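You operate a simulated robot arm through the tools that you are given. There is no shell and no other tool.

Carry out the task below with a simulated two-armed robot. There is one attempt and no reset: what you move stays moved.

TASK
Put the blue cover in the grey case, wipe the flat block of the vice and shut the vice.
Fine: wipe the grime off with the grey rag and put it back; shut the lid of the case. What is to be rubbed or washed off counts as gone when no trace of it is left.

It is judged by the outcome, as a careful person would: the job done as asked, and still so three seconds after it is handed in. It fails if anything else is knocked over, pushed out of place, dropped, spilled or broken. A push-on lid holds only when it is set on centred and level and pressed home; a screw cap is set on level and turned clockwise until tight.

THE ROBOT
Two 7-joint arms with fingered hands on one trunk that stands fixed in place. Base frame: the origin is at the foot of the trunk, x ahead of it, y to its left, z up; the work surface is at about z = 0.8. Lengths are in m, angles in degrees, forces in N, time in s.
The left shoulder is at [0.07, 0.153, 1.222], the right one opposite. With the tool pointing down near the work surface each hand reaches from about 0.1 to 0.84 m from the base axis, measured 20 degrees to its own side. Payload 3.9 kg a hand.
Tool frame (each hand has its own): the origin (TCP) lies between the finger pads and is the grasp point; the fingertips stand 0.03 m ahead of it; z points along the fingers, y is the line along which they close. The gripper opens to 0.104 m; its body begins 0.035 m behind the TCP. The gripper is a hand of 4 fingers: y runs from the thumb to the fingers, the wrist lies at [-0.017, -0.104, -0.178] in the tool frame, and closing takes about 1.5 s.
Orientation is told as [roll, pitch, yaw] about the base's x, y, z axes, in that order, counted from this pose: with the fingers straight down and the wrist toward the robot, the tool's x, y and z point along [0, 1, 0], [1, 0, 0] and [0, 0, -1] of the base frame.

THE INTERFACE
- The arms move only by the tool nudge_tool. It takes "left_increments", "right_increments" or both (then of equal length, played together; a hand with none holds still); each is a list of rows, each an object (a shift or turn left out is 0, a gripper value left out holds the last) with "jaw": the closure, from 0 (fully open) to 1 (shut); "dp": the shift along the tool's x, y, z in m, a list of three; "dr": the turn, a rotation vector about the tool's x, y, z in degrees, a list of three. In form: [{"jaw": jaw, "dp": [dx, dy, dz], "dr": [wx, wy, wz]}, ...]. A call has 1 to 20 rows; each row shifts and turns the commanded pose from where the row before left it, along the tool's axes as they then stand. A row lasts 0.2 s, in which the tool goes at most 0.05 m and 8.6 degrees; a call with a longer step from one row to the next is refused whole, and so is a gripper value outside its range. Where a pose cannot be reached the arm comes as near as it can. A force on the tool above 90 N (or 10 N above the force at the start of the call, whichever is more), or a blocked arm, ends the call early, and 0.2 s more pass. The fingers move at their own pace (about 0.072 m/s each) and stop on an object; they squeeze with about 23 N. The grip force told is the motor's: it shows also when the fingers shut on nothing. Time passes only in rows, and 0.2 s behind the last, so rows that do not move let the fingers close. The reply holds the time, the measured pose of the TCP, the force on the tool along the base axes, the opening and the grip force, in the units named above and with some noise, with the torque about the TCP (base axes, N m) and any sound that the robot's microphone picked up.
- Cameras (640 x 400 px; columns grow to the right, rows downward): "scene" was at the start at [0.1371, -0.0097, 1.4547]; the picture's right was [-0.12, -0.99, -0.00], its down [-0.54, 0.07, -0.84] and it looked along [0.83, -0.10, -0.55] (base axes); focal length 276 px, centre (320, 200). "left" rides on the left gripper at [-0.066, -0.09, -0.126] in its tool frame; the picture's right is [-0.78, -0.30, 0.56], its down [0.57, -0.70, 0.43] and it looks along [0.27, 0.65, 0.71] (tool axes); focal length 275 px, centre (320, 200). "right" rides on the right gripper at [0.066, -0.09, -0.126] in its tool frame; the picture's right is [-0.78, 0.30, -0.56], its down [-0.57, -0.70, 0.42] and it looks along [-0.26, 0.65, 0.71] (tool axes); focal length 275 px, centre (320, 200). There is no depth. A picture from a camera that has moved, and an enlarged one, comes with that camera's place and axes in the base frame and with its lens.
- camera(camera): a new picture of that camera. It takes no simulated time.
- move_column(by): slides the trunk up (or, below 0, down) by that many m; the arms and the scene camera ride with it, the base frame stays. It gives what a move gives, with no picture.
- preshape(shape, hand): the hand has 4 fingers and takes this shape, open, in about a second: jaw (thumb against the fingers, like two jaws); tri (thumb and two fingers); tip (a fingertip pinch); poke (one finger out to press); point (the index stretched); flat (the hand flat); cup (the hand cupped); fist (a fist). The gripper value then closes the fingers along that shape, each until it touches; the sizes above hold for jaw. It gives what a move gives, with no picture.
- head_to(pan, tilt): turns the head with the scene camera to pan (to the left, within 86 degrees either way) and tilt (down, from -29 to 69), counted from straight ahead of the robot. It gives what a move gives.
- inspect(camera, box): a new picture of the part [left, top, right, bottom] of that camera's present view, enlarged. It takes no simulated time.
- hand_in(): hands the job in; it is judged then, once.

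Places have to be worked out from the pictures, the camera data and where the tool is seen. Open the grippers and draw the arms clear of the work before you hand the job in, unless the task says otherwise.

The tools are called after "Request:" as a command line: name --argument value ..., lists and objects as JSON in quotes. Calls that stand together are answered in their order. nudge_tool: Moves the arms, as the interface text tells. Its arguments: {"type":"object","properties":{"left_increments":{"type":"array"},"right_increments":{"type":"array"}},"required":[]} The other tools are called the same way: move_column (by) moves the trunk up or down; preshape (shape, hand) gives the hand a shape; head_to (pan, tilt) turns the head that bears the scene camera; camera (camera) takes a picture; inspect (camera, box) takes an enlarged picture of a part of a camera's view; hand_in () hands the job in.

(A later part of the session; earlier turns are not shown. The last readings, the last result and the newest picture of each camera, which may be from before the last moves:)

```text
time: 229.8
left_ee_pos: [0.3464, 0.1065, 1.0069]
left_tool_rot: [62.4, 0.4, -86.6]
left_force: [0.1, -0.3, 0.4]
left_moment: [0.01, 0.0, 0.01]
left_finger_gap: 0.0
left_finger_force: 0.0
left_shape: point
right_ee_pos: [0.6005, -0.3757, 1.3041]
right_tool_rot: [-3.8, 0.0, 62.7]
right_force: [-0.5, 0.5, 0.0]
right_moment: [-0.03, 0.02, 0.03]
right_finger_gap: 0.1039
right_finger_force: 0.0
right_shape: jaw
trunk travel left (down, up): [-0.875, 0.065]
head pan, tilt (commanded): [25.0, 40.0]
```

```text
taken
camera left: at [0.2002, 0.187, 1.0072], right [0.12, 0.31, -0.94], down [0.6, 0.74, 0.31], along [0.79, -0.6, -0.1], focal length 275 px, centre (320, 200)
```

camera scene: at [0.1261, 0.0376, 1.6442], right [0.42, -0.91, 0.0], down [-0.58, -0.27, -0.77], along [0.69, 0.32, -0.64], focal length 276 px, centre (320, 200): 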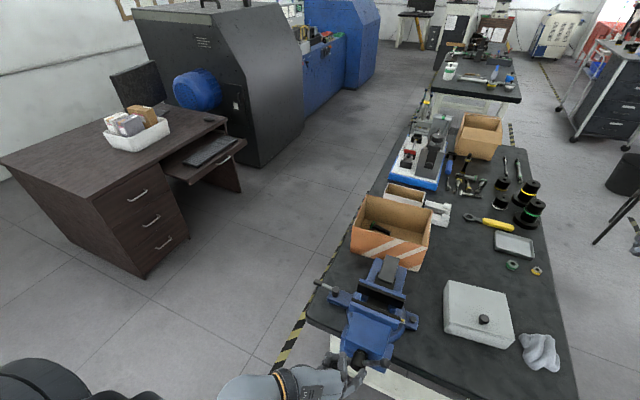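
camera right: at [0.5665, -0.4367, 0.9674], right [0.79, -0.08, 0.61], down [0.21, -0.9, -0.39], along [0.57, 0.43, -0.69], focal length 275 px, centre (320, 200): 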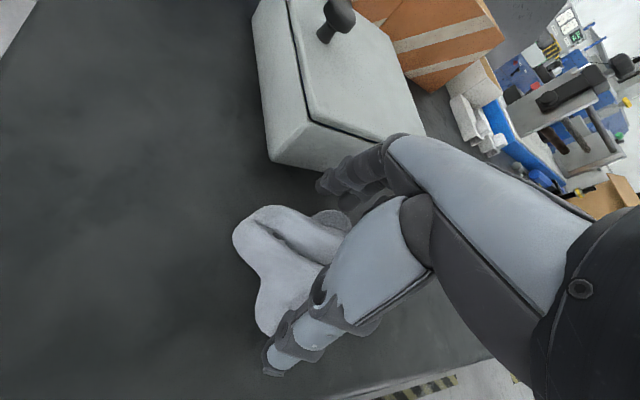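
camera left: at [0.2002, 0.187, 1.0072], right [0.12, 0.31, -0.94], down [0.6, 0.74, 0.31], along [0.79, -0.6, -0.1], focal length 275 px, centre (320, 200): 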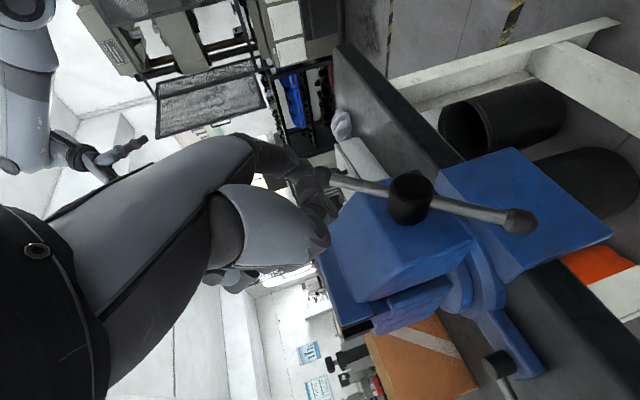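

Tracking is precise. I'll tilt the head down to watch the finger and handle together.

Request:
head_to --pan 12 --tilt 62

Request:
inspect --camera "scene" --box '[200, 100, 400, 260]'

Request:
inspect --camera "left" --box '[270, 120, 560, 280]'

```text
time: 230.7
left_ee_pos: [0.3456, 0.1054, 1.0071]
left_tool_rot: [62.4, 0.4, -86.5]
left_force: [-0.3, -1.2, 0.2]
left_moment: [0.01, 0.01, 0.0]
left_finger_gap: 0.0
left_finger_force: 0.2
left_shape: point
right_ee_pos: [0.6016, -0.3757, 1.3057]
right_tool_rot: [-3.8, 0.0, 62.7]
right_force: [0.0, -0.4, 0.4]
right_moment: [-0.01, -0.01, -0.02]
right_finger_gap: 0.1035
right_finger_force: 0.1
right_shape: jaw
trunk travel left (down, up): [-0.875, 0.065]
head pan, tilt (commanded): [12.0, 62.0]
```

```text
2.50 times, centred on (300, 180) of scene
camera zoom: at [0.1115, 0.0145, 1.6152], right [0.21, -0.98, 0.0], down [-0.86, -0.18, -0.47], along [0.46, 0.1, -0.88], focal length 690 px, centre (370, 250)
```

zoom: 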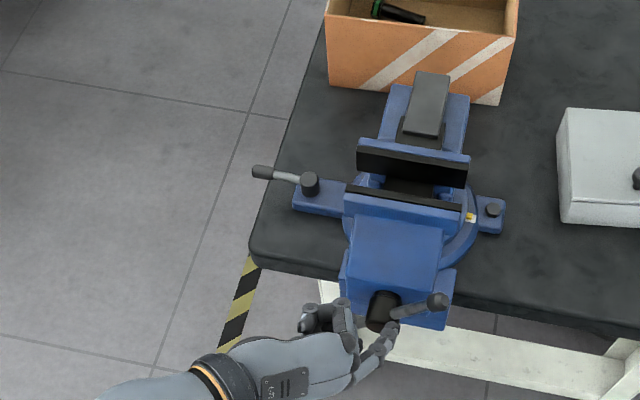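

```text
2.21 times, centred on (415, 200) of left
camera zoom: at [0.1999, 0.1872, 1.0074], right [0.12, 0.31, -0.94], down [0.6, 0.74, 0.32], along [0.79, -0.6, -0.1], focal length 608 px, centre (110, 200)
```

zoom: 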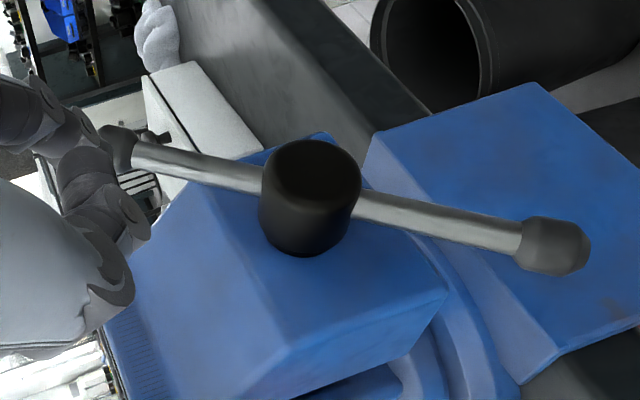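

The finger is just above and in front of the hub. I'll advance it into the bar's plane, staying on the trailing upper-left side.

Request:
nudge_tool --left_increments '[{"dp": [-0.001, 0.001, 0.017]}, {"dp": [-0.001, 0.001, 0.017]}, {"dp": [-0.001, 0.001, 0.016]}, {}]'

Request:
inspect --camera "scene" --box '[250, 170, 350, 260]'

Request:
inspect --camera "left" --box '[270, 120, 560, 280]'

```text
time: 231.7
left_ee_pos: [0.3896, 0.1068, 0.9816]
left_tool_rot: [62.4, 0.4, -86.6]
left_force: [-1.1, 0.6, -0.2]
left_moment: [0.0, 0.0, -0.04]
left_finger_gap: 0.0
left_finger_force: 0.1
left_shape: point
right_ee_pos: [0.6019, -0.3753, 1.3044]
right_tool_rot: [-3.8, 0.1, 62.8]
right_force: [-1.3, -0.8, 0.6]
right_moment: [0.01, 0.04, 0.02]
right_finger_gap: 0.1036
right_finger_force: 0.2
right_shape: jaw
trunk travel left (down, up): [-0.875, 0.065]
head pan, tilt (commanded): [12.0, 62.0]
```

```text
4.44 times, centred on (300, 215) of scene
camera zoom: at [0.1114, 0.0142, 1.6152], right [0.21, -0.98, 0.0], down [-0.86, -0.18, -0.47], along [0.46, 0.1, -0.88], focal length 1227 px, centre (409, 133)
```

zoom: 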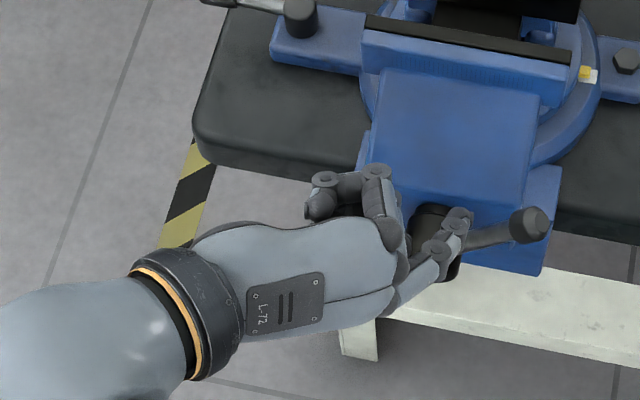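

```text
2.21 times, centred on (415, 200) of left
camera zoom: at [0.2438, 0.1878, 0.9821], right [0.12, 0.31, -0.94], down [0.6, 0.74, 0.32], along [0.79, -0.6, -0.1], focal length 608 px, centre (110, 200)
```

zoom: 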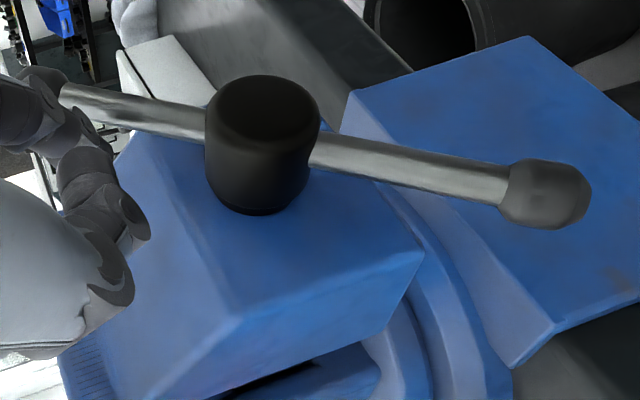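

The curled fingers sit nearly as far forward as the index tip in this pose and could catch the hub. Backing off, I'll pitch the hand to nearly horizontal and turn it so the index points straight forward, which puts it about 3.5 cm ahead of the others.

Request:
nudge_tool --left_increments '[{"dp": [0.01, -0.01, -0.04]}, {"dp": [0.01, -0.02, -0.04]}, {"dr": [0, 8, 0]}, {"dr": [0, 8, 0]}, {"dr": [0, 7, 0]}, {"dr": [8, 0, 0]}, {"dr": [8, 0, 0]}, {}]'

Request:
inspect --camera "scene" --box '[200, 120, 360, 260]'

Request:
camera --camera "left"

```text
time: 233.5
left_ee_pos: [0.3269, 0.1344, 1.0376]
left_tool_rot: [85.7, 1.7, -70.6]
left_force: [0.6, -1.0, -0.4]
left_moment: [-0.02, -0.02, 0.01]
left_finger_gap: 0.0001
left_finger_force: 0.1
left_shape: point
right_ee_pos: [0.6004, -0.3741, 1.3054]
right_tool_rot: [-3.8, 0.1, 62.6]
right_force: [0.0, -0.4, -0.4]
right_moment: [-0.01, 0.0, 0.02]
right_finger_gap: 0.1037
right_finger_force: 0.0
right_shape: jaw
trunk travel left (down, up): [-0.875, 0.065]
head pan, tilt (commanded): [12.0, 62.0]
```

```text
2.86 times, centred on (280, 190) of scene
camera zoom: at [0.112, 0.0162, 1.6151], right [0.21, -0.98, 0.0], down [-0.86, -0.18, -0.47], along [0.46, 0.1, -0.88], focal length 789 px, centre (434, 229)
```

zoom: 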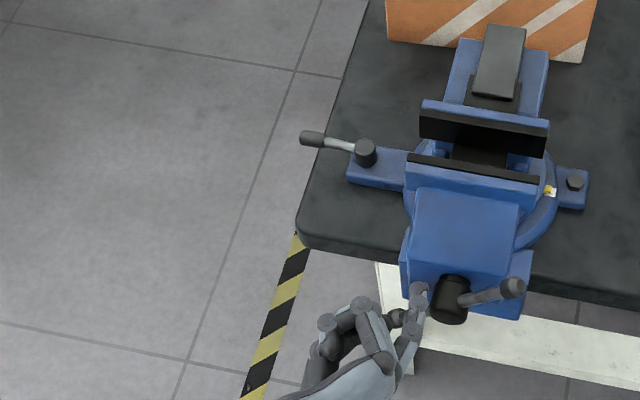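

```text
taken
camera left: at [0.1745, 0.1766, 0.9836], right [0.36, 0.47, -0.81], down [0.21, 0.8, 0.56], along [0.91, -0.37, 0.19], focal length 275 px, centre (320, 200)
```

left: 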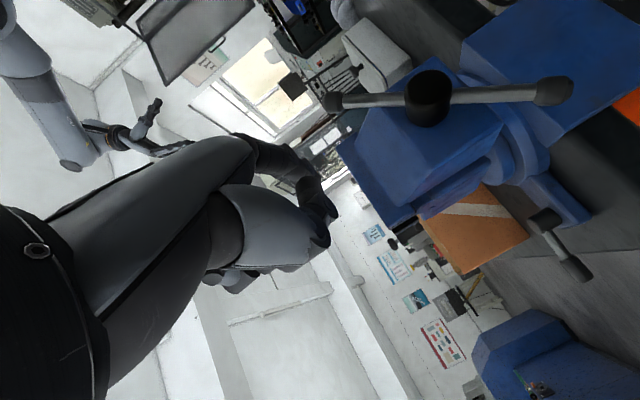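

The index now points straight forward and leads the other fingers by about 3 cm. I'll move in above the bar and push it clockwise in small steps, then check how far the jaw advances per turn.

Request:
nudge_tool --left_increments '[{"dp": [-0.03, 0.01, -0.0012]}, {"dp": [-0.029, 0.0093, -0.0012]}, {"dp": [0.0015, 0.0073, 0.0207]}, {"dp": [0.0015, 0.0073, 0.0207]}, {}]'

Request:
inspect --camera "scene" --box '[240, 150, 360, 250]'

Request:
camera --camera "left"

```text
time: 234.7
left_ee_pos: [0.3706, 0.1134, 0.9788]
left_tool_rot: [85.7, 1.7, -70.6]
left_force: [1.4, 0.5, 0.6]
left_moment: [0.05, -0.02, 0.0]
left_finger_gap: 0.0
left_finger_force: 0.1
left_shape: point
right_ee_pos: [0.6012, -0.3757, 1.3046]
right_tool_rot: [-3.8, -0.1, 62.7]
right_force: [-0.2, 0.2, -0.1]
right_moment: [0.0, -0.03, -0.01]
right_finger_gap: 0.1036
right_finger_force: 0.0
right_shape: jaw
trunk travel left (down, up): [-0.875, 0.065]
head pan, tilt (commanded): [12.0, 62.0]
```

```text
4.00 times, centred on (300, 200) of scene
camera zoom: at [0.1111, 0.014, 1.6152], right [0.21, -0.98, 0.0], down [-0.86, -0.18, -0.47], along [0.46, 0.1, -0.88], focal length 1104 px, centre (400, 200)
```

zoom: 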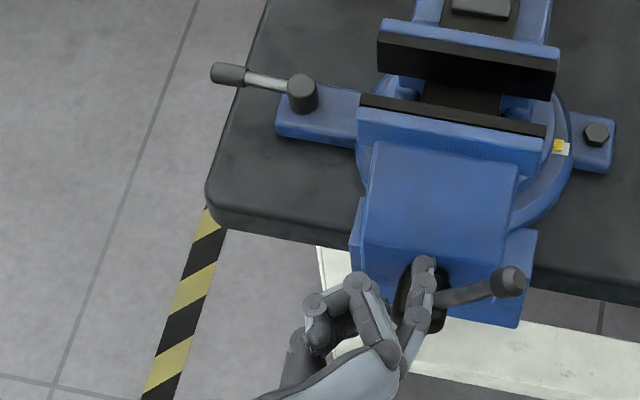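

```text
taken
camera left: at [0.2186, 0.1561, 0.9246], right [0.36, 0.47, -0.81], down [0.21, 0.8, 0.56], along [0.91, -0.37, 0.19], focal length 275 px, centre (320, 200)
```

left: 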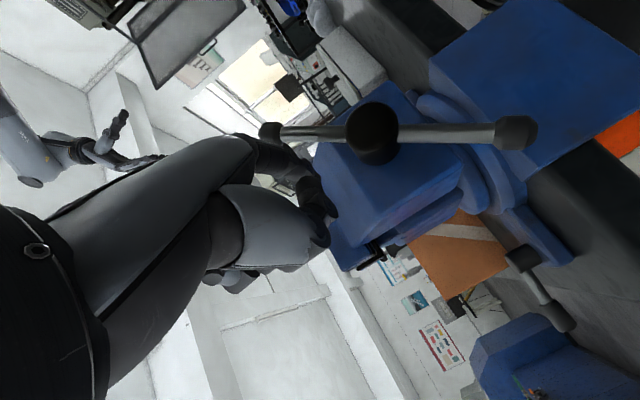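

The index sits above the hub on the trailing side. Pushing the bar clockwise now, to about horizontal.

Request:
nudge_tool --left_increments '[{"dp": [-0.0021, 0.0148, -0.0051]}, {"dp": [-0.0061, 0.0139, -0.0045]}, {"dp": [-0.0096, 0.012, -0.0035]}, {"dp": [-0.0125, 0.0093, -0.0024]}, {"dp": [-0.0146, 0.006, -0.001]}, {}]'

Request:
inspect --camera "scene" --box '[240, 150, 360, 250]'

Request:
camera --camera "left"

```text
time: 235.8
left_ee_pos: [0.3275, 0.0784, 0.9129]
left_tool_rot: [84.5, 8.2, -76.7]
left_force: [0.1, -0.5, 0.6]
left_moment: [0.01, -0.02, 0.0]
left_finger_gap: 0.0961
left_finger_force: 0.1
left_shape: point
right_ee_pos: [0.6005, -0.3754, 1.3051]
right_tool_rot: [-3.8, 0.0, 62.6]
right_force: [0.1, -0.1, 0.4]
right_moment: [0.0, -0.03, 0.01]
right_finger_gap: 0.1036
right_finger_force: 0.0
right_shape: jaw
trunk travel left (down, up): [-0.875, 0.065]
head pan, tilt (commanded): [12.0, 62.0]
stopped in row 5 (left hand): the arm was blocked; the commanded pose is now the measured one
```

```text
4.00 times, centred on (300, 200) of scene
camera zoom: at [0.1115, 0.0145, 1.6151], right [0.21, -0.98, 0.0], down [-0.86, -0.18, -0.47], along [0.46, 0.1, -0.88], focal length 1104 px, centre (400, 200)
```

zoom: 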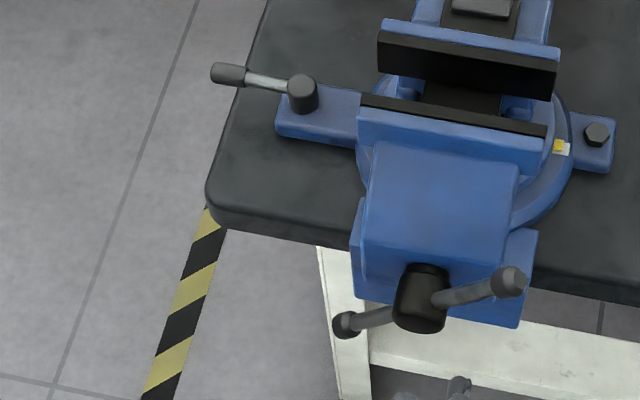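

```text
taken
camera left: at [0.1786, 0.1417, 0.8713], right [0.37, 0.51, -0.78], down [0.32, 0.71, 0.62], along [0.87, -0.48, 0.1], focal length 275 px, centre (320, 200)
```

left: 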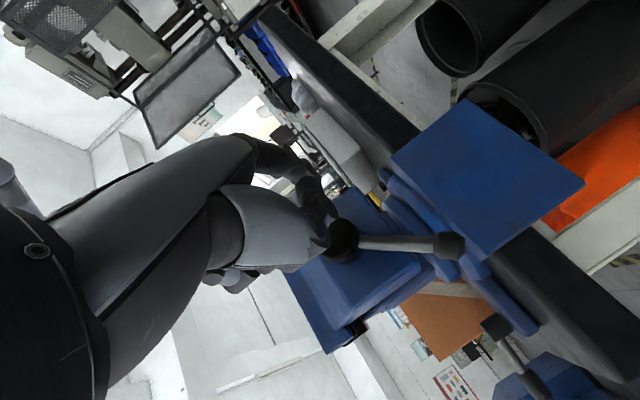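

The bar didn't budge; instead the index finger was bent back, so a single finger is too weak. I'll make a fist, which can use the arm's strength, and first test from the front whether the jaw responds to a straight push.

Request:
nudge_tool --left_increments '[{"dp": [0, 0, -0.03]}, {"dp": [0, 0, -0.02]}, {}]'

Request:
preshape --shape "fist" --hand "left"

Request:
camera --camera "scene"

Request:
camera --camera "left"

```text
time: 236.8
left_ee_pos: [0.3059, 0.0828, 0.9293]
left_tool_rot: [88.3, 9.4, -76.4]
left_force: [-0.3, 0.5, -0.2]
left_moment: [-0.02, -0.03, 0.01]
left_finger_gap: 0.0958
left_finger_force: 0.0
left_shape: point
right_ee_pos: [0.6002, -0.375, 1.307]
right_tool_rot: [-3.6, 0.1, 62.7]
right_force: [0.4, 1.0, 0.5]
right_moment: [-0.01, -0.01, 0.01]
right_finger_gap: 0.1037
right_finger_force: 0.0
right_shape: jaw
trunk travel left (down, up): [-0.875, 0.065]
head pan, tilt (commanded): [12.0, 62.0]
stopped in row 3 (left hand): the arm was blocked; the commanded pose is now the measured one
```

```text
time: 237.7
left_ee_pos: [0.3065, 0.0836, 0.928]
left_tool_rot: [88.3, 9.3, -76.4]
left_force: [-0.1, -0.2, 0.2]
left_moment: [-0.01, 0.02, 0.01]
left_finger_gap: 0.0
left_finger_force: 0.0
left_shape: fist
right_ee_pos: [0.6018, -0.3765, 1.305]
right_tool_rot: [-3.7, 0.1, 62.7]
right_force: [0.2, 0.3, -0.1]
right_moment: [0.01, -0.01, -0.02]
right_finger_gap: 0.1037
right_finger_force: 0.1
right_shape: jaw
trunk travel left (down, up): [-0.875, 0.065]
head pan, tilt (commanded): [12.0, 62.0]
```

```text
taken
camera scene: at [0.1117, 0.0143, 1.6153], right [0.21, -0.98, 0.0], down [-0.86, -0.18, -0.47], along [0.46, 0.1, -0.88], focal length 276 px, centre (320, 200)
```

scene: 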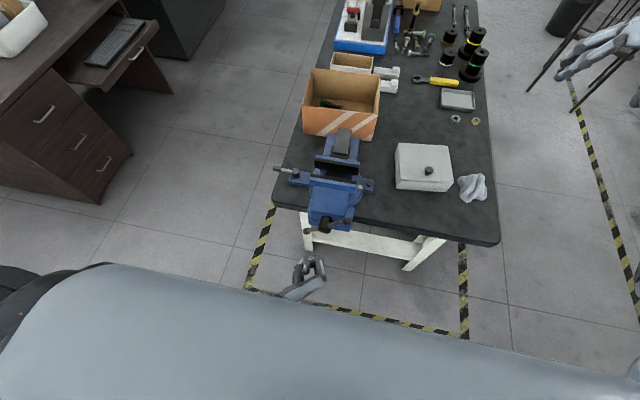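

```text
taken
camera left: at [0.1596, 0.1494, 0.8817], right [0.42, 0.54, -0.73], down [0.29, 0.69, 0.67], along [0.86, -0.49, 0.13], focal length 275 px, centre (320, 200)
```

left: 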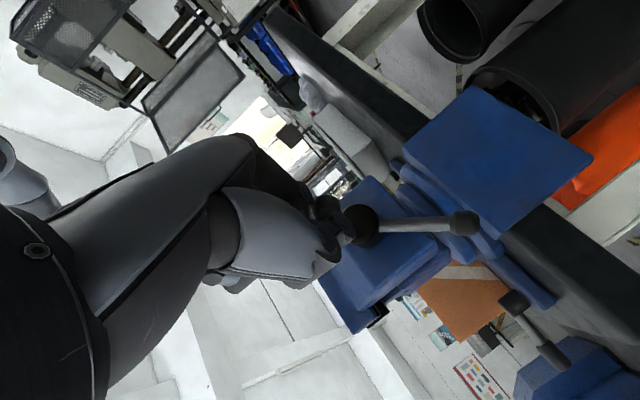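

The jaw can't be judged from here, and this forward-pointing pose is at the arm's limits. I'll go back up to the comfortable finger-down posture at yaw −90.

Request:
nudge_tool --left_increments '[{"dp": [0.04, 0, 0]}, {"dp": [0.045, 0, 0]}, {"dp": [0.045, -0.01, 0], "dr": [0, -8, 0]}, {"dp": [0.03, -0.01, 0], "dr": [0, -8, 0]}, {"dr": [0, -8, 0]}, {"dr": [0, -8, 0]}, {"dr": [0, -8, 0]}, {"dr": [0, -8, 0]}, {"dr": [0, -8, 0]}, {"dr": [0, -8, 0]}, {"dr": [0, -8, 0]}, {"dr": [0, -8, 0]}, {"dr": [0, -6, 0]}, {}]'

Request:
head_to --pan 15 --tilt 50

Request:
camera --camera "scene"

```text
time: 239.8
left_ee_pos: [0.2723, 0.0496, 1.0206]
left_tool_rot: [23.8, 15.6, -83.3]
left_force: [-0.6, 0.5, -1.1]
left_moment: [0.03, 0.02, 0.0]
left_finger_gap: 0.0001
left_finger_force: 0.0
left_shape: fist
left hand out of reach, approached as far as the arm can: row 8
right_ee_pos: [0.6031, -0.3737, 1.3037]
right_tool_rot: [-3.5, -0.7, 62.9]
right_force: [0.6, 3.3, -1.5]
right_moment: [-0.19, 0.06, 0.04]
right_finger_gap: 0.1042
right_finger_force: 0.1
right_shape: jaw
trunk travel left (down, up): [-0.875, 0.065]
head pan, tilt (commanded): [12.0, 62.0]
stopped in row 10 (left hand): the arm was blocked; the commanded pose is now the measured one
```

```text
time: 240.5
left_ee_pos: [0.2718, 0.0527, 1.0204]
left_tool_rot: [23.7, 15.4, -83.2]
left_force: [0.7, -0.7, 0.0]
left_moment: [0.01, 0.0, 0.02]
left_finger_gap: 0.0001
left_finger_force: 0.1
left_shape: fist
right_ee_pos: [0.6012, -0.3728, 1.3055]
right_tool_rot: [-3.5, -0.3, 62.8]
right_force: [0.7, 0.0, 0.2]
right_moment: [-0.02, -0.03, -0.01]
right_finger_gap: 0.1039
right_finger_force: 0.1
right_shape: jaw
trunk travel left (down, up): [-0.875, 0.065]
head pan, tilt (commanded): [15.0, 50.0]
```

```text
taken
camera scene: at [0.1236, 0.0221, 1.6299], right [0.26, -0.97, 0.0], down [-0.74, -0.2, -0.64], along [0.62, 0.17, -0.77], focal length 276 px, centre (320, 200)
```

scene: 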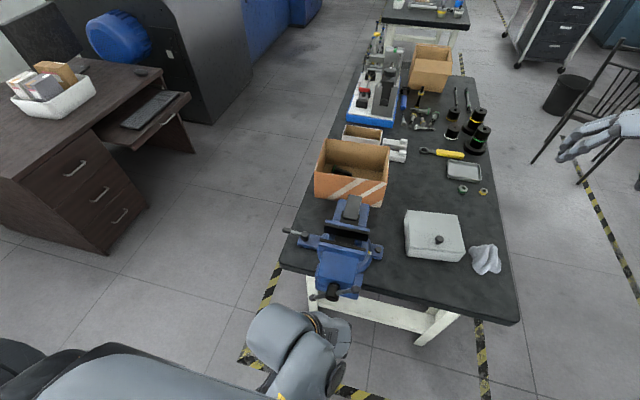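

The left arm folded up too close to my body. I'll move it forward, left and up to open it out, then re-level the hand.

Request:
nudge_tool --left_increments '[{"dp": [0.03, -0.0256, -0.002]}, {"dp": [0.03, -0.0256, -0.002]}, {"dp": [0.03, -0.0256, -0.002]}, {"dp": [0.03, -0.0256, -0.002]}, {"dp": [0.03, -0.0256, -0.002]}, {}]'

Request:
nudge_tool --left_increments '[{"dp": [0.02, -0.02, -0.02]}, {"dr": [0, -8, 0]}, {"dr": [0, -8, 0]}, {"dr": [8, -7, 0]}, {"dr": [7, 0, 0]}, {"dr": [0, 0, 3]}, {}]'

Request:
camera --camera "scene"

```text
time: 241.9
left_ee_pos: [0.3886, 0.1734, 1.1233]
left_tool_rot: [23.7, 15.4, -83.1]
left_force: [-0.4, -0.2, -0.1]
left_moment: [-0.02, -0.03, -0.02]
left_finger_gap: 0.0
left_finger_force: 0.1
left_shape: fist
right_ee_pos: [0.6001, -0.3727, 1.3057]
right_tool_rot: [-3.7, -0.3, 62.8]
right_force: [0.7, -0.1, -0.1]
right_moment: [-0.02, -0.03, 0.0]
right_finger_gap: 0.1041
right_finger_force: 0.1
right_shape: jaw
trunk travel left (down, up): [-0.875, 0.065]
head pan, tilt (commanded): [15.0, 50.0]
```

```text
refused: row 4 steps farther than a row can; nothing moved
```

```text
taken
camera scene: at [0.1222, 0.0216, 1.6301], right [0.26, -0.97, 0.0], down [-0.74, -0.2, -0.64], along [0.62, 0.17, -0.77], focal length 276 px, centre (320, 200)
```

scene: 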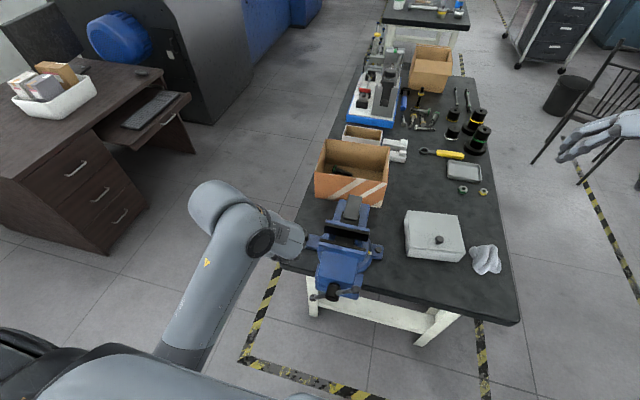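

The arm is free again. I'll level the hand step by step.

Request:
nudge_tool --left_increments '[{"dp": [0.015, -0.02, -0.02]}, {"dr": [0, -8, 0]}, {"dr": [0, -8, 0]}, {"dr": [0, -7.5, 0]}, {"dr": [-8, 0, 0]}, {"dr": [-7, 0, 0]}, {"dr": [0, 0, 7]}, {}]'

Request:
camera --camera "scene"

Request:
camera --camera "left"

```text
time: 243.7
left_ee_pos: [0.395, 0.1864, 1.1516]
left_tool_rot: [0.2, 0.5, -90.1]
left_force: [0.5, -0.1, -0.4]
left_moment: [-0.02, 0.01, 0.01]
left_finger_gap: 0.0
left_finger_force: 0.0
left_shape: fist
right_ee_pos: [0.6009, -0.3735, 1.3043]
right_tool_rot: [-3.7, -0.4, 62.8]
right_force: [-0.2, 0.8, 0.2]
right_moment: [-0.03, 0.01, -0.01]
right_finger_gap: 0.1042
right_finger_force: 0.1
right_shape: jaw
trunk travel left (down, up): [-0.875, 0.065]
head pan, tilt (commanded): [15.0, 50.0]
```

```text
taken
camera scene: at [0.1235, 0.02, 1.63], right [0.26, -0.97, 0.0], down [-0.74, -0.2, -0.64], along [0.62, 0.17, -0.77], focal length 276 px, centre (320, 200)
```

scene: 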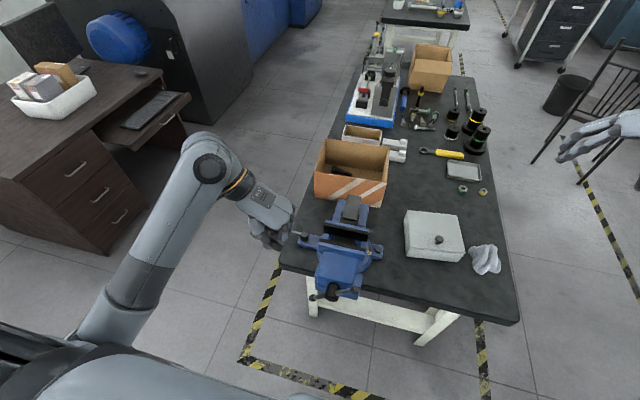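

```text
taken
camera left: at [0.3309, 0.2751, 1.2768], right [-0.77, 0.3, -0.56], down [0.58, 0.7, -0.42], along [0.26, -0.64, -0.72], focal length 275 px, centre (320, 200)
```

left: 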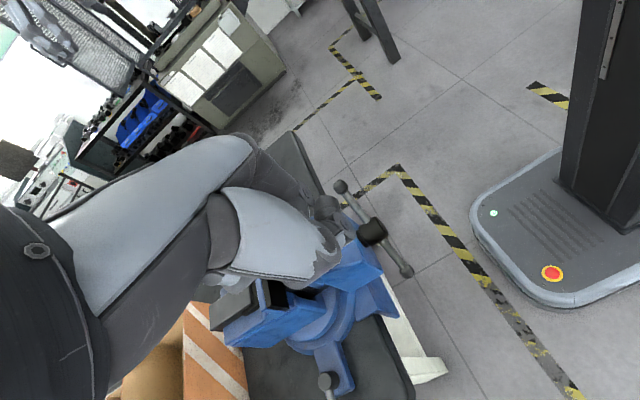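

The left hand is level with a good elbow-out posture. New plan: push the bar's upper right end straight down with the fist, using arm strength. I'll lower the trunk a bit and position the fist above that end.

Request:
move_column --by -0.1

Request:
nudge_tool --left_increments '[{"dp": [-0.005, 0.02, -0.03]}, {"dp": [-0.005, 0.04, -0.005]}, {"dp": [-0.005, 0.042, 0]}, {"dp": [-0.005, 0.042, 0]}, {"dp": [-0.005, 0.042, 0]}, {}]'

Request:
camera --camera "left"

Request:
inspect --camera "scene" --box '[240, 160, 400, 300]'

```text
time: 245.1
left_ee_pos: [0.3939, 0.1859, 1.0511]
left_tool_rot: [0.2, 0.5, -90.3]
left_force: [-0.2, -0.7, 0.1]
left_moment: [0.0, 0.01, -0.01]
left_finger_gap: 0.0
left_finger_force: 0.1
left_shape: fist
right_ee_pos: [0.602, -0.3743, 1.2042]
right_tool_rot: [-3.6, -0.3, 62.9]
right_force: [-0.3, 0.3, -0.4]
right_moment: [-0.01, -0.02, -0.02]
right_finger_gap: 0.104
right_finger_force: 0.0
right_shape: jaw
trunk travel left (down, up): [-0.775, 0.165]
head pan, tilt (commanded): [15.0, 50.0]
```

```text
time: 246.5
left_ee_pos: [0.3686, 0.0005, 1.0843]
left_tool_rot: [0.2, 0.4, -90.1]
left_force: [0.0, 0.5, 0.3]
left_moment: [-0.01, -0.03, -0.01]
left_finger_gap: 0.0001
left_finger_force: 0.1
left_shape: fist
right_ee_pos: [0.6, -0.3737, 1.2047]
right_tool_rot: [-3.6, -0.3, 62.8]
right_force: [-0.7, 0.5, 0.6]
right_moment: [0.01, -0.02, -0.02]
right_finger_gap: 0.1042
right_finger_force: 0.0
right_shape: jaw
trunk travel left (down, up): [-0.775, 0.165]
head pan, tilt (commanded): [15.0, 50.0]
```

```text
taken
camera left: at [0.3041, 0.0889, 1.2094], right [-0.77, 0.3, -0.56], down [0.58, 0.7, -0.42], along [0.27, -0.64, -0.72], focal length 275 px, centre (320, 200)
```

left: 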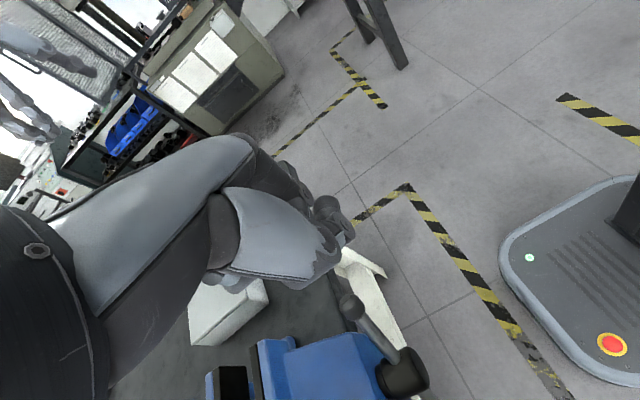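

```text
2.86 times, centred on (320, 230) of scene
camera zoom: at [0.1228, 0.0215, 1.5301], right [0.26, -0.97, 0.0], down [-0.74, -0.2, -0.64], along [0.62, 0.17, -0.77], focal length 789 px, centre (320, 114)
```

zoom: 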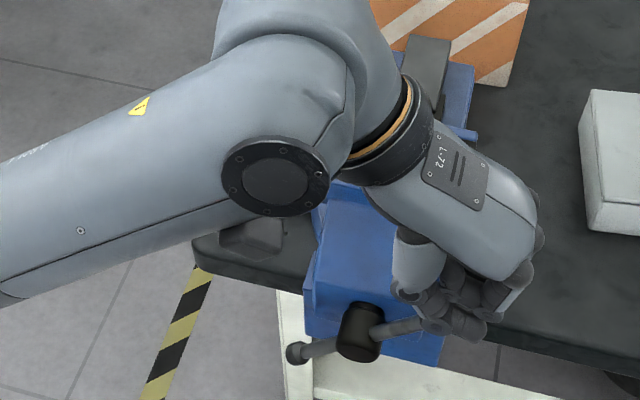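

The fist is above the bar's right end. I'll descend until I feel contact.

Request:
nudge_tool --left_increments '[{"dp": [0, 0, 0.03]}, {"dp": [0, 0, 0.02]}, {"dp": [0, 0, 0.01]}, {"dp": [0, 0, 0.01]}, {"dp": [0, 0, 0.01]}, {}]'

Request:
camera --camera "left"

Request:
inspect --camera "scene" --box '[240, 160, 400, 300]'

```text
time: 247.9
left_ee_pos: [0.3695, -0.0013, 1.0029]
left_tool_rot: [0.2, 0.6, -90.2]
left_force: [0.3, 0.1, 0.4]
left_moment: [-0.02, 0.0, 0.03]
left_finger_gap: 0.0
left_finger_force: 0.1
left_shape: fist
right_ee_pos: [0.6008, -0.3737, 1.2039]
right_tool_rot: [-3.7, -0.2, 62.7]
right_force: [-0.5, -0.6, -0.4]
right_moment: [-0.01, 0.0, -0.01]
right_finger_gap: 0.1039
right_finger_force: 0.1
right_shape: jaw
trunk travel left (down, up): [-0.775, 0.165]
head pan, tilt (commanded): [15.0, 50.0]
```

```text
taken
camera left: at [0.305, 0.0871, 1.1295], right [-0.77, 0.3, -0.56], down [0.58, 0.7, -0.42], along [0.27, -0.64, -0.72], focal length 275 px, centre (320, 200)
```

left: 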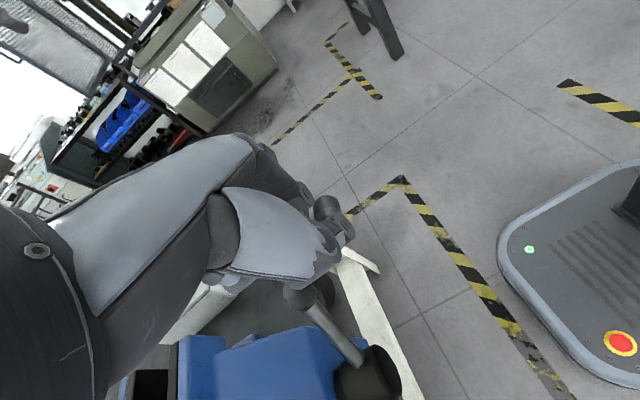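

```text
2.86 times, centred on (320, 230) of scene
camera zoom: at [0.1231, 0.0208, 1.53], right [0.26, -0.97, 0.0], down [-0.74, -0.2, -0.64], along [0.62, 0.17, -0.77], focal length 789 px, centre (320, 114)
```

zoom: 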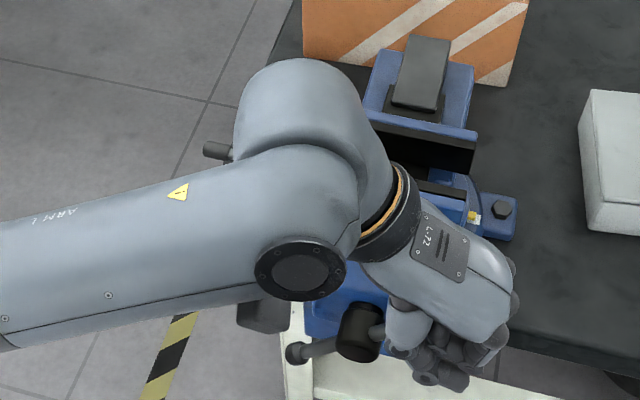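

Almost there; the knob is right beneath the fist. I'll press on down, following the arc.

Request:
nudge_tool --left_increments '[{"dp": [0, 0, 0.01]}, {"dp": [0, 0, 0.01]}, {"dp": [0, 0.002, 0.01]}, {"dp": [0, 0.003, 0.01]}, {}]'

Request:
camera --camera "left"

Request:
inspect --camera "scene" --box '[240, 160, 400, 300]'

```text
time: 249.1
left_ee_pos: [0.3694, -0.005, 0.9656]
left_tool_rot: [0.2, 0.4, -90.2]
left_force: [0.3, -0.2, 0.2]
left_moment: [0.02, -0.01, -0.04]
left_finger_gap: 0.0
left_finger_force: 0.1
left_shape: fist
right_ee_pos: [0.6013, -0.3731, 1.205]
right_tool_rot: [-3.7, -0.3, 62.8]
right_force: [0.3, -0.3, 0.8]
right_moment: [0.0, 0.01, -0.04]
right_finger_gap: 0.1041
right_finger_force: 0.0
right_shape: jaw
trunk travel left (down, up): [-0.775, 0.165]
head pan, tilt (commanded): [15.0, 50.0]
```

```text
taken
camera left: at [0.305, 0.0837, 1.0908], right [-0.77, 0.3, -0.56], down [0.58, 0.7, -0.42], along [0.27, -0.64, -0.72], focal length 275 px, centre (320, 200)
```

left: 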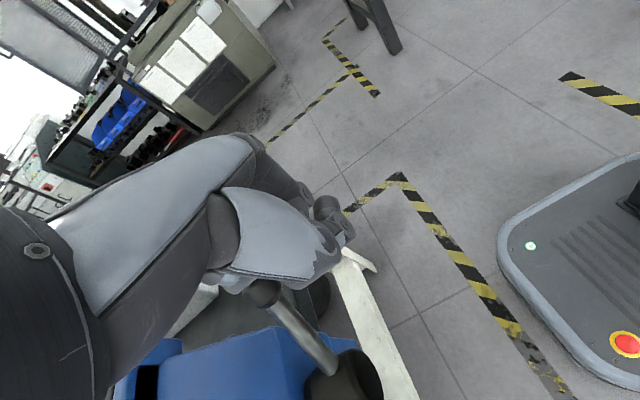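

```text
2.86 times, centred on (320, 230) of scene
camera zoom: at [0.1229, 0.0208, 1.5301], right [0.26, -0.97, 0.0], down [-0.74, -0.2, -0.64], along [0.62, 0.17, -0.77], focal length 789 px, centre (320, 114)
```

zoom: 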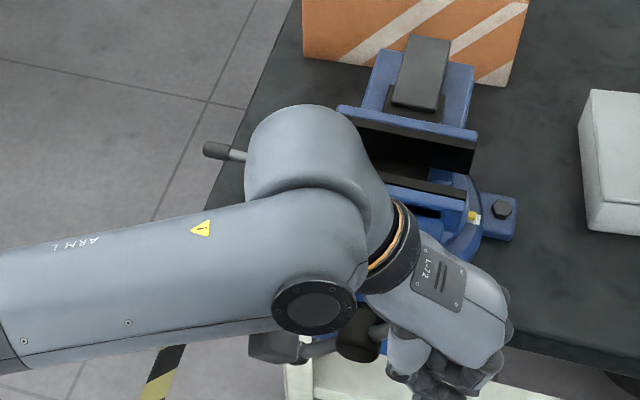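

No contact yet, since the knob is inside the hollow of the fist. I'll keep descending so the palm bears on it.

Request:
nudge_tool --left_increments '[{"dp": [0.005, 0, 0.01]}, {"dp": [0, 0, 0.01]}, {"dp": [0, 0, 0.01]}, {"dp": [0, 0, 0.01]}, {}]'

Request:
camera --camera "left"

Request:
inspect --camera "scene" --box '[240, 160, 400, 300]'

```text
time: 250.3
left_ee_pos: [0.3746, -0.0058, 0.9241]
left_tool_rot: [0.2, 0.7, -90.5]
left_force: [0.0, 0.5, 1.0]
left_moment: [0.04, -0.04, 0.01]
left_finger_gap: 0.0001
left_finger_force: 0.1
left_shape: fist
right_ee_pos: [0.598, -0.3798, 1.2041]
right_tool_rot: [-3.6, -0.4, 62.4]
right_force: [-0.6, 0.1, -0.5]
right_moment: [0.06, 0.0, 0.0]
right_finger_gap: 0.1043
right_finger_force: 0.1
right_shape: jaw
trunk travel left (down, up): [-0.775, 0.165]
head pan, tilt (commanded): [15.0, 50.0]
```

```text
taken
camera left: at [0.3093, 0.083, 1.0499], right [-0.77, 0.31, -0.56], down [0.58, 0.7, -0.41], along [0.26, -0.64, -0.72], focal length 275 px, centre (320, 200)
```

left: 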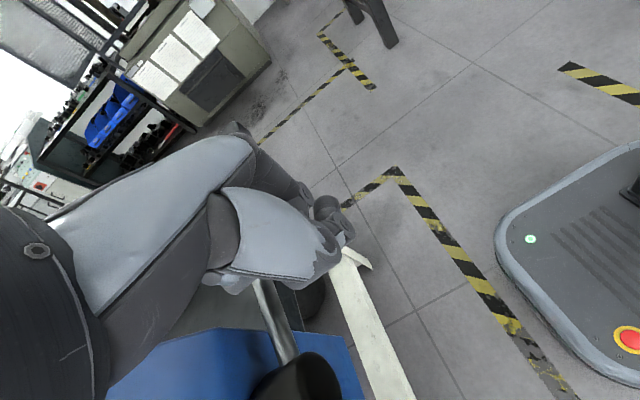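

```text
2.86 times, centred on (320, 230) of scene
camera zoom: at [0.1212, 0.0158, 1.5301], right [0.26, -0.97, 0.0], down [-0.74, -0.2, -0.64], along [0.62, 0.17, -0.76], focal length 789 px, centre (320, 114)
```

zoom: 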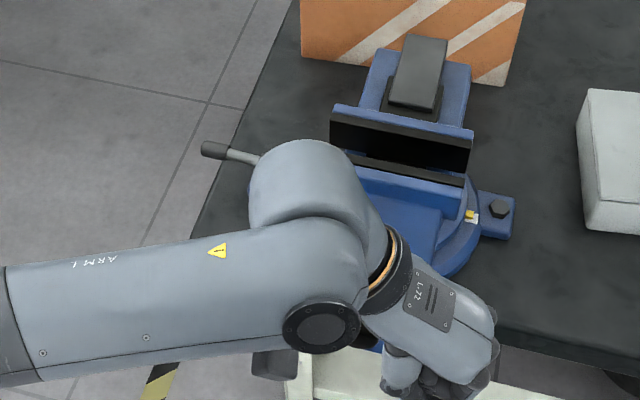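

Still little force, though my trunk is being nudged slightly. I'll continue down another 3 cm and watch for the bar turning.

Request:
nudge_tool --left_increments '[{"dp": [0, 0, 0.01]}, {"dp": [0, 0, 0.01]}, {"dp": [0, 0, 0.01]}, {}]'

Request:
camera --camera "left"

Request:
head_to --pan 10 --tilt 66

Request:
inspect --camera "scene" --box '[220, 120, 400, 260]'

```text
time: 251.3
left_ee_pos: [0.3731, -0.0024, 0.896]
left_tool_rot: [0.1, 0.4, -90.1]
left_force: [-1.9, -0.7, 3.4]
left_moment: [-0.03, -0.14, -0.1]
left_finger_gap: 0.0
left_finger_force: 0.1
left_shape: fist
right_ee_pos: [0.601, -0.372, 1.2042]
right_tool_rot: [-3.6, -0.3, 62.8]
right_force: [0.9, 0.0, -0.7]
right_moment: [0.0, 0.0, 0.03]
right_finger_gap: 0.1039
right_finger_force: 0.0
right_shape: jaw
trunk travel left (down, up): [-0.775, 0.165]
head pan, tilt (commanded): [15.0, 50.0]
```

```text
taken
camera left: at [0.3079, 0.086, 1.0207], right [-0.77, 0.3, -0.56], down [0.58, 0.7, -0.42], along [0.27, -0.64, -0.72], focal length 275 px, centre (320, 200)
```

left: 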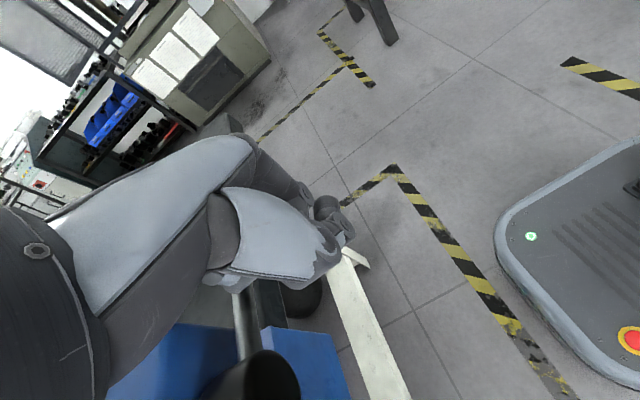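

```text
time: 252.1
left_ee_pos: [0.3732, -0.0038, 0.8957]
left_tool_rot: [0.2, 0.6, -90.3]
left_force: [-3.0, -1.5, 1.6]
left_moment: [0.01, -0.1, -0.11]
left_finger_gap: 0.0
left_finger_force: 0.1
left_shape: fist
right_ee_pos: [0.6007, -0.373, 1.2051]
right_tool_rot: [-3.7, -0.4, 62.8]
right_force: [-0.6, -0.4, 0.1]
right_moment: [-0.03, 0.0, -0.02]
right_finger_gap: 0.1041
right_finger_force: 0.1
right_shape: jaw
trunk travel left (down, up): [-0.775, 0.165]
head pan, tilt (commanded): [10.0, 66.0]
```

```text
2.86 times, centred on (310, 190) of scene
camera zoom: at [0.1064, 0.0108, 1.511], right [0.17, -0.98, 0.0], down [-0.9, -0.16, -0.41], along [0.4, 0.07, -0.91], focal length 789 px, centre (349, 229)
```

zoom: 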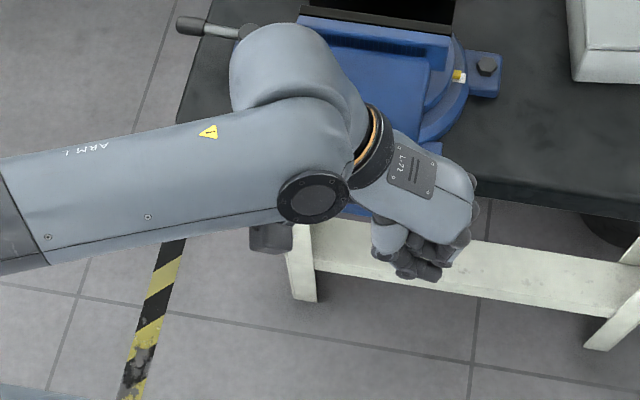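

The bar has turned: it is now at about 10° instead of 50°, with only about 3 N, so it turns easily and the earlier trouble was just the awkward arm pose. I'll keep pushing it down and round.

Request:
nudge_tool --left_increments '[{"dp": [0, 0, 0.012]}, {"dp": [0, 0, 0.012]}, {"dp": [0, -0.002, 0.012]}, {"dp": [0, -0.003, 0.012]}, {"dp": [0, -0.004, 0.012]}, {"dp": [0, -0.005, 0.012]}, {}]'

Request:
camera --camera "left"

Request:
inspect --camera "scene" --box '[220, 80, 400, 240]'

```text
time: 253.7
left_ee_pos: [0.3748, 0.0046, 0.8347]
left_tool_rot: [1.6, -0.4, -90.6]
left_force: [-7.2, -6.9, 79.2]
left_moment: [4.86, -3.69, 0.17]
left_finger_gap: 0.0
left_finger_force: 0.0
left_shape: fist
right_ee_pos: [0.5929, -0.3739, 1.2098]
right_tool_rot: [-4.0, -0.6, 62.8]
right_force: [0.4, 1.2, 0.1]
right_moment: [0.01, 0.02, 0.01]
right_finger_gap: 0.1041
right_finger_force: 0.0
right_shape: jaw
trunk travel left (down, up): [-0.775, 0.165]
head pan, tilt (commanded): [10.0, 66.0]
```

```text
taken
camera left: at [0.3074, 0.096, 0.9568], right [-0.76, 0.3, -0.58], down [0.59, 0.69, -0.41], along [0.28, -0.66, -0.7], focal length 275 px, centre (320, 200)
```

left: 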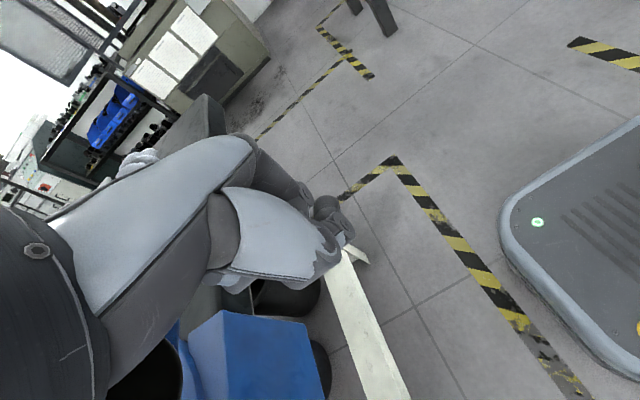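

```text
2.50 times, centred on (310, 160) of scene
camera zoom: at [0.0967, 0.0091, 1.5127], right [0.17, -0.98, 0.0], down [-0.9, -0.16, -0.41], along [0.41, 0.07, -0.91], focal length 690 px, centre (345, 300)
```

zoom: 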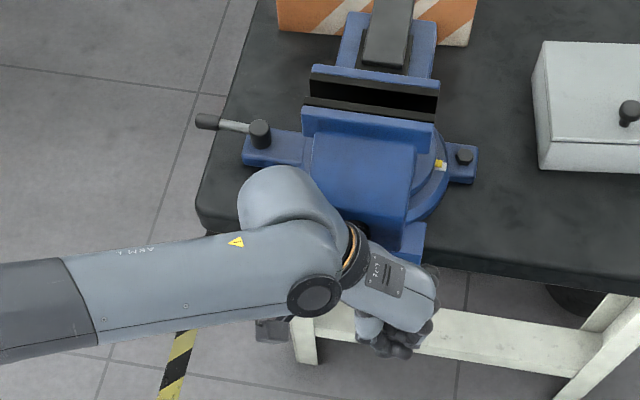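

Too much force: the palm met the hub after the bar passed downward. Good news though: the jaw advanced about 1 cm for roughly a quarter turn, so well under one more turn is needed. I'll back off upward now.

Request:
nudge_tool --left_increments '[{"dp": [0, 0, -0.015]}, {"dp": [0, 0, -0.02]}, {"dp": [0, 0, -0.03]}, {"dp": [0, 0, -0.04]}, {"dp": [0, 0, -0.04]}, {"dp": [0, 0, -0.04]}, {"dp": [0, -0.04, -0.02]}, {"dp": [0, -0.04, 0]}, {"dp": [0, -0.04, 0]}, {"dp": [0, -0.04, 0]}, {}]'

Request:
inspect --camera "scene" --box '[240, 80, 400, 240]'

Request:
camera --camera "left"

```text
time: 256.1
left_ee_pos: [0.3755, 0.1728, 1.0281]
left_tool_rot: [0.2, 0.6, -90.2]
left_force: [0.9, 0.2, -0.1]
left_moment: [0.01, 0.01, 0.04]
left_finger_gap: 0.0
left_finger_force: 0.1
left_shape: fist
right_ee_pos: [0.6023, -0.3733, 1.2041]
right_tool_rot: [-3.6, -0.4, 62.8]
right_force: [0.3, -0.4, 0.5]
right_moment: [0.02, 0.03, 0.0]
right_finger_gap: 0.1042
right_finger_force: 0.1
right_shape: jaw
trunk travel left (down, up): [-0.775, 0.165]
head pan, tilt (commanded): [10.0, 66.0]
```

```text
2.50 times, centred on (320, 160) of scene
camera zoom: at [0.1076, 0.0111, 1.5108], right [0.17, -0.98, 0.0], down [-0.9, -0.16, -0.41], along [0.4, 0.07, -0.91], focal length 690 px, centre (320, 300)
```

zoom: 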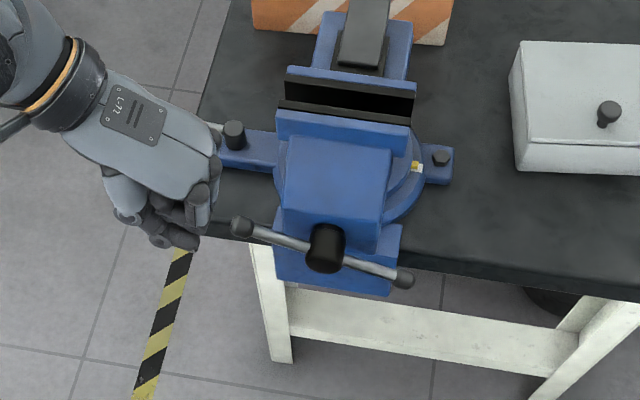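

```text
taken
camera left: at [0.3098, 0.2627, 1.1541], right [-0.77, 0.3, -0.56], down [0.58, 0.7, -0.42], along [0.27, -0.64, -0.72], focal length 275 px, centre (320, 200)
```

left: 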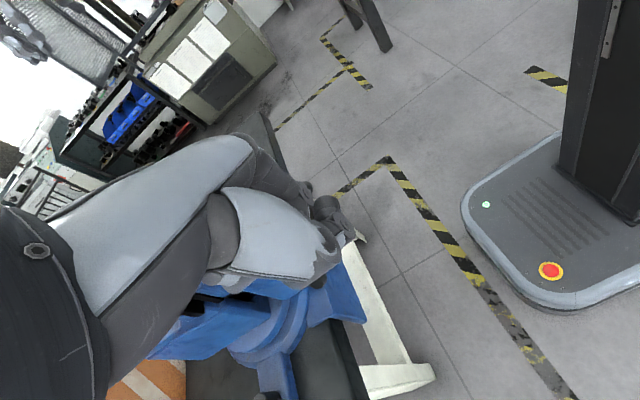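

The handle turned well and the jaw gap is now only about 1 cm. I'll take a close look at the handle, the lower vice body and the jaw gap.

Request:
inspect --camera "scene" --box '[285, 155, 365, 215]'

Request:
inspect --camera "scene" --box '[295, 95, 375, 155]'

Request:
inspect --camera "right" --box '[0, 0, 240, 200]'

```text
6.67 times, centred on (325, 185) of scene
camera zoom: at [0.1076, 0.0111, 1.5108], right [0.17, -0.98, 0.0], down [-0.9, -0.16, -0.41], along [0.4, 0.07, -0.91], focal length 1840 px, centre (287, 300)
```

zoom: 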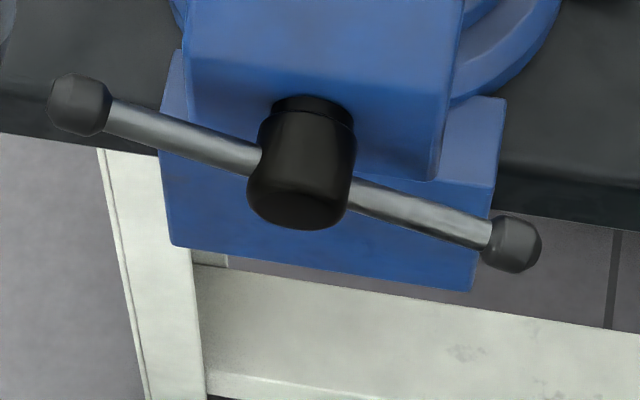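

```text
6.67 times, centred on (335, 125) of scene
camera zoom: at [0.1076, 0.0111, 1.5108], right [0.17, -0.98, 0.0], down [-0.9, -0.16, -0.41], along [0.4, 0.07, -0.91], focal length 1840 px, centre (220, 700)
```

zoom: 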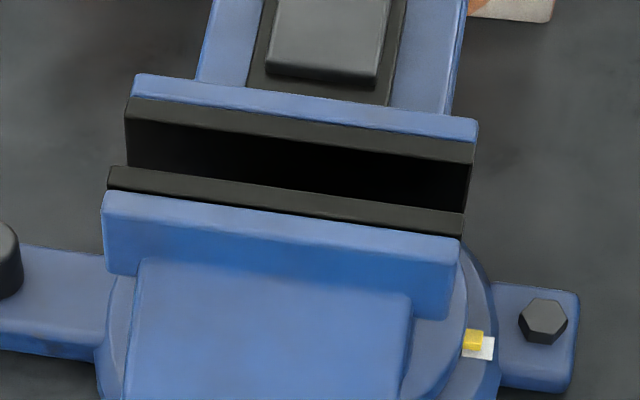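

```text
2.00 times, centred on (120, 100) of right
camera zoom: at [0.4946, -0.4197, 1.3249], right [0.79, -0.08, 0.61], down [0.21, -0.9, -0.39], along [0.57, 0.44, -0.69], focal length 551 px, centre (720, 400)
```

zoom: 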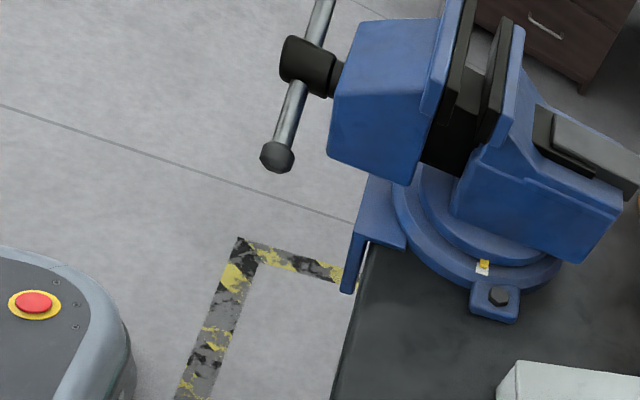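

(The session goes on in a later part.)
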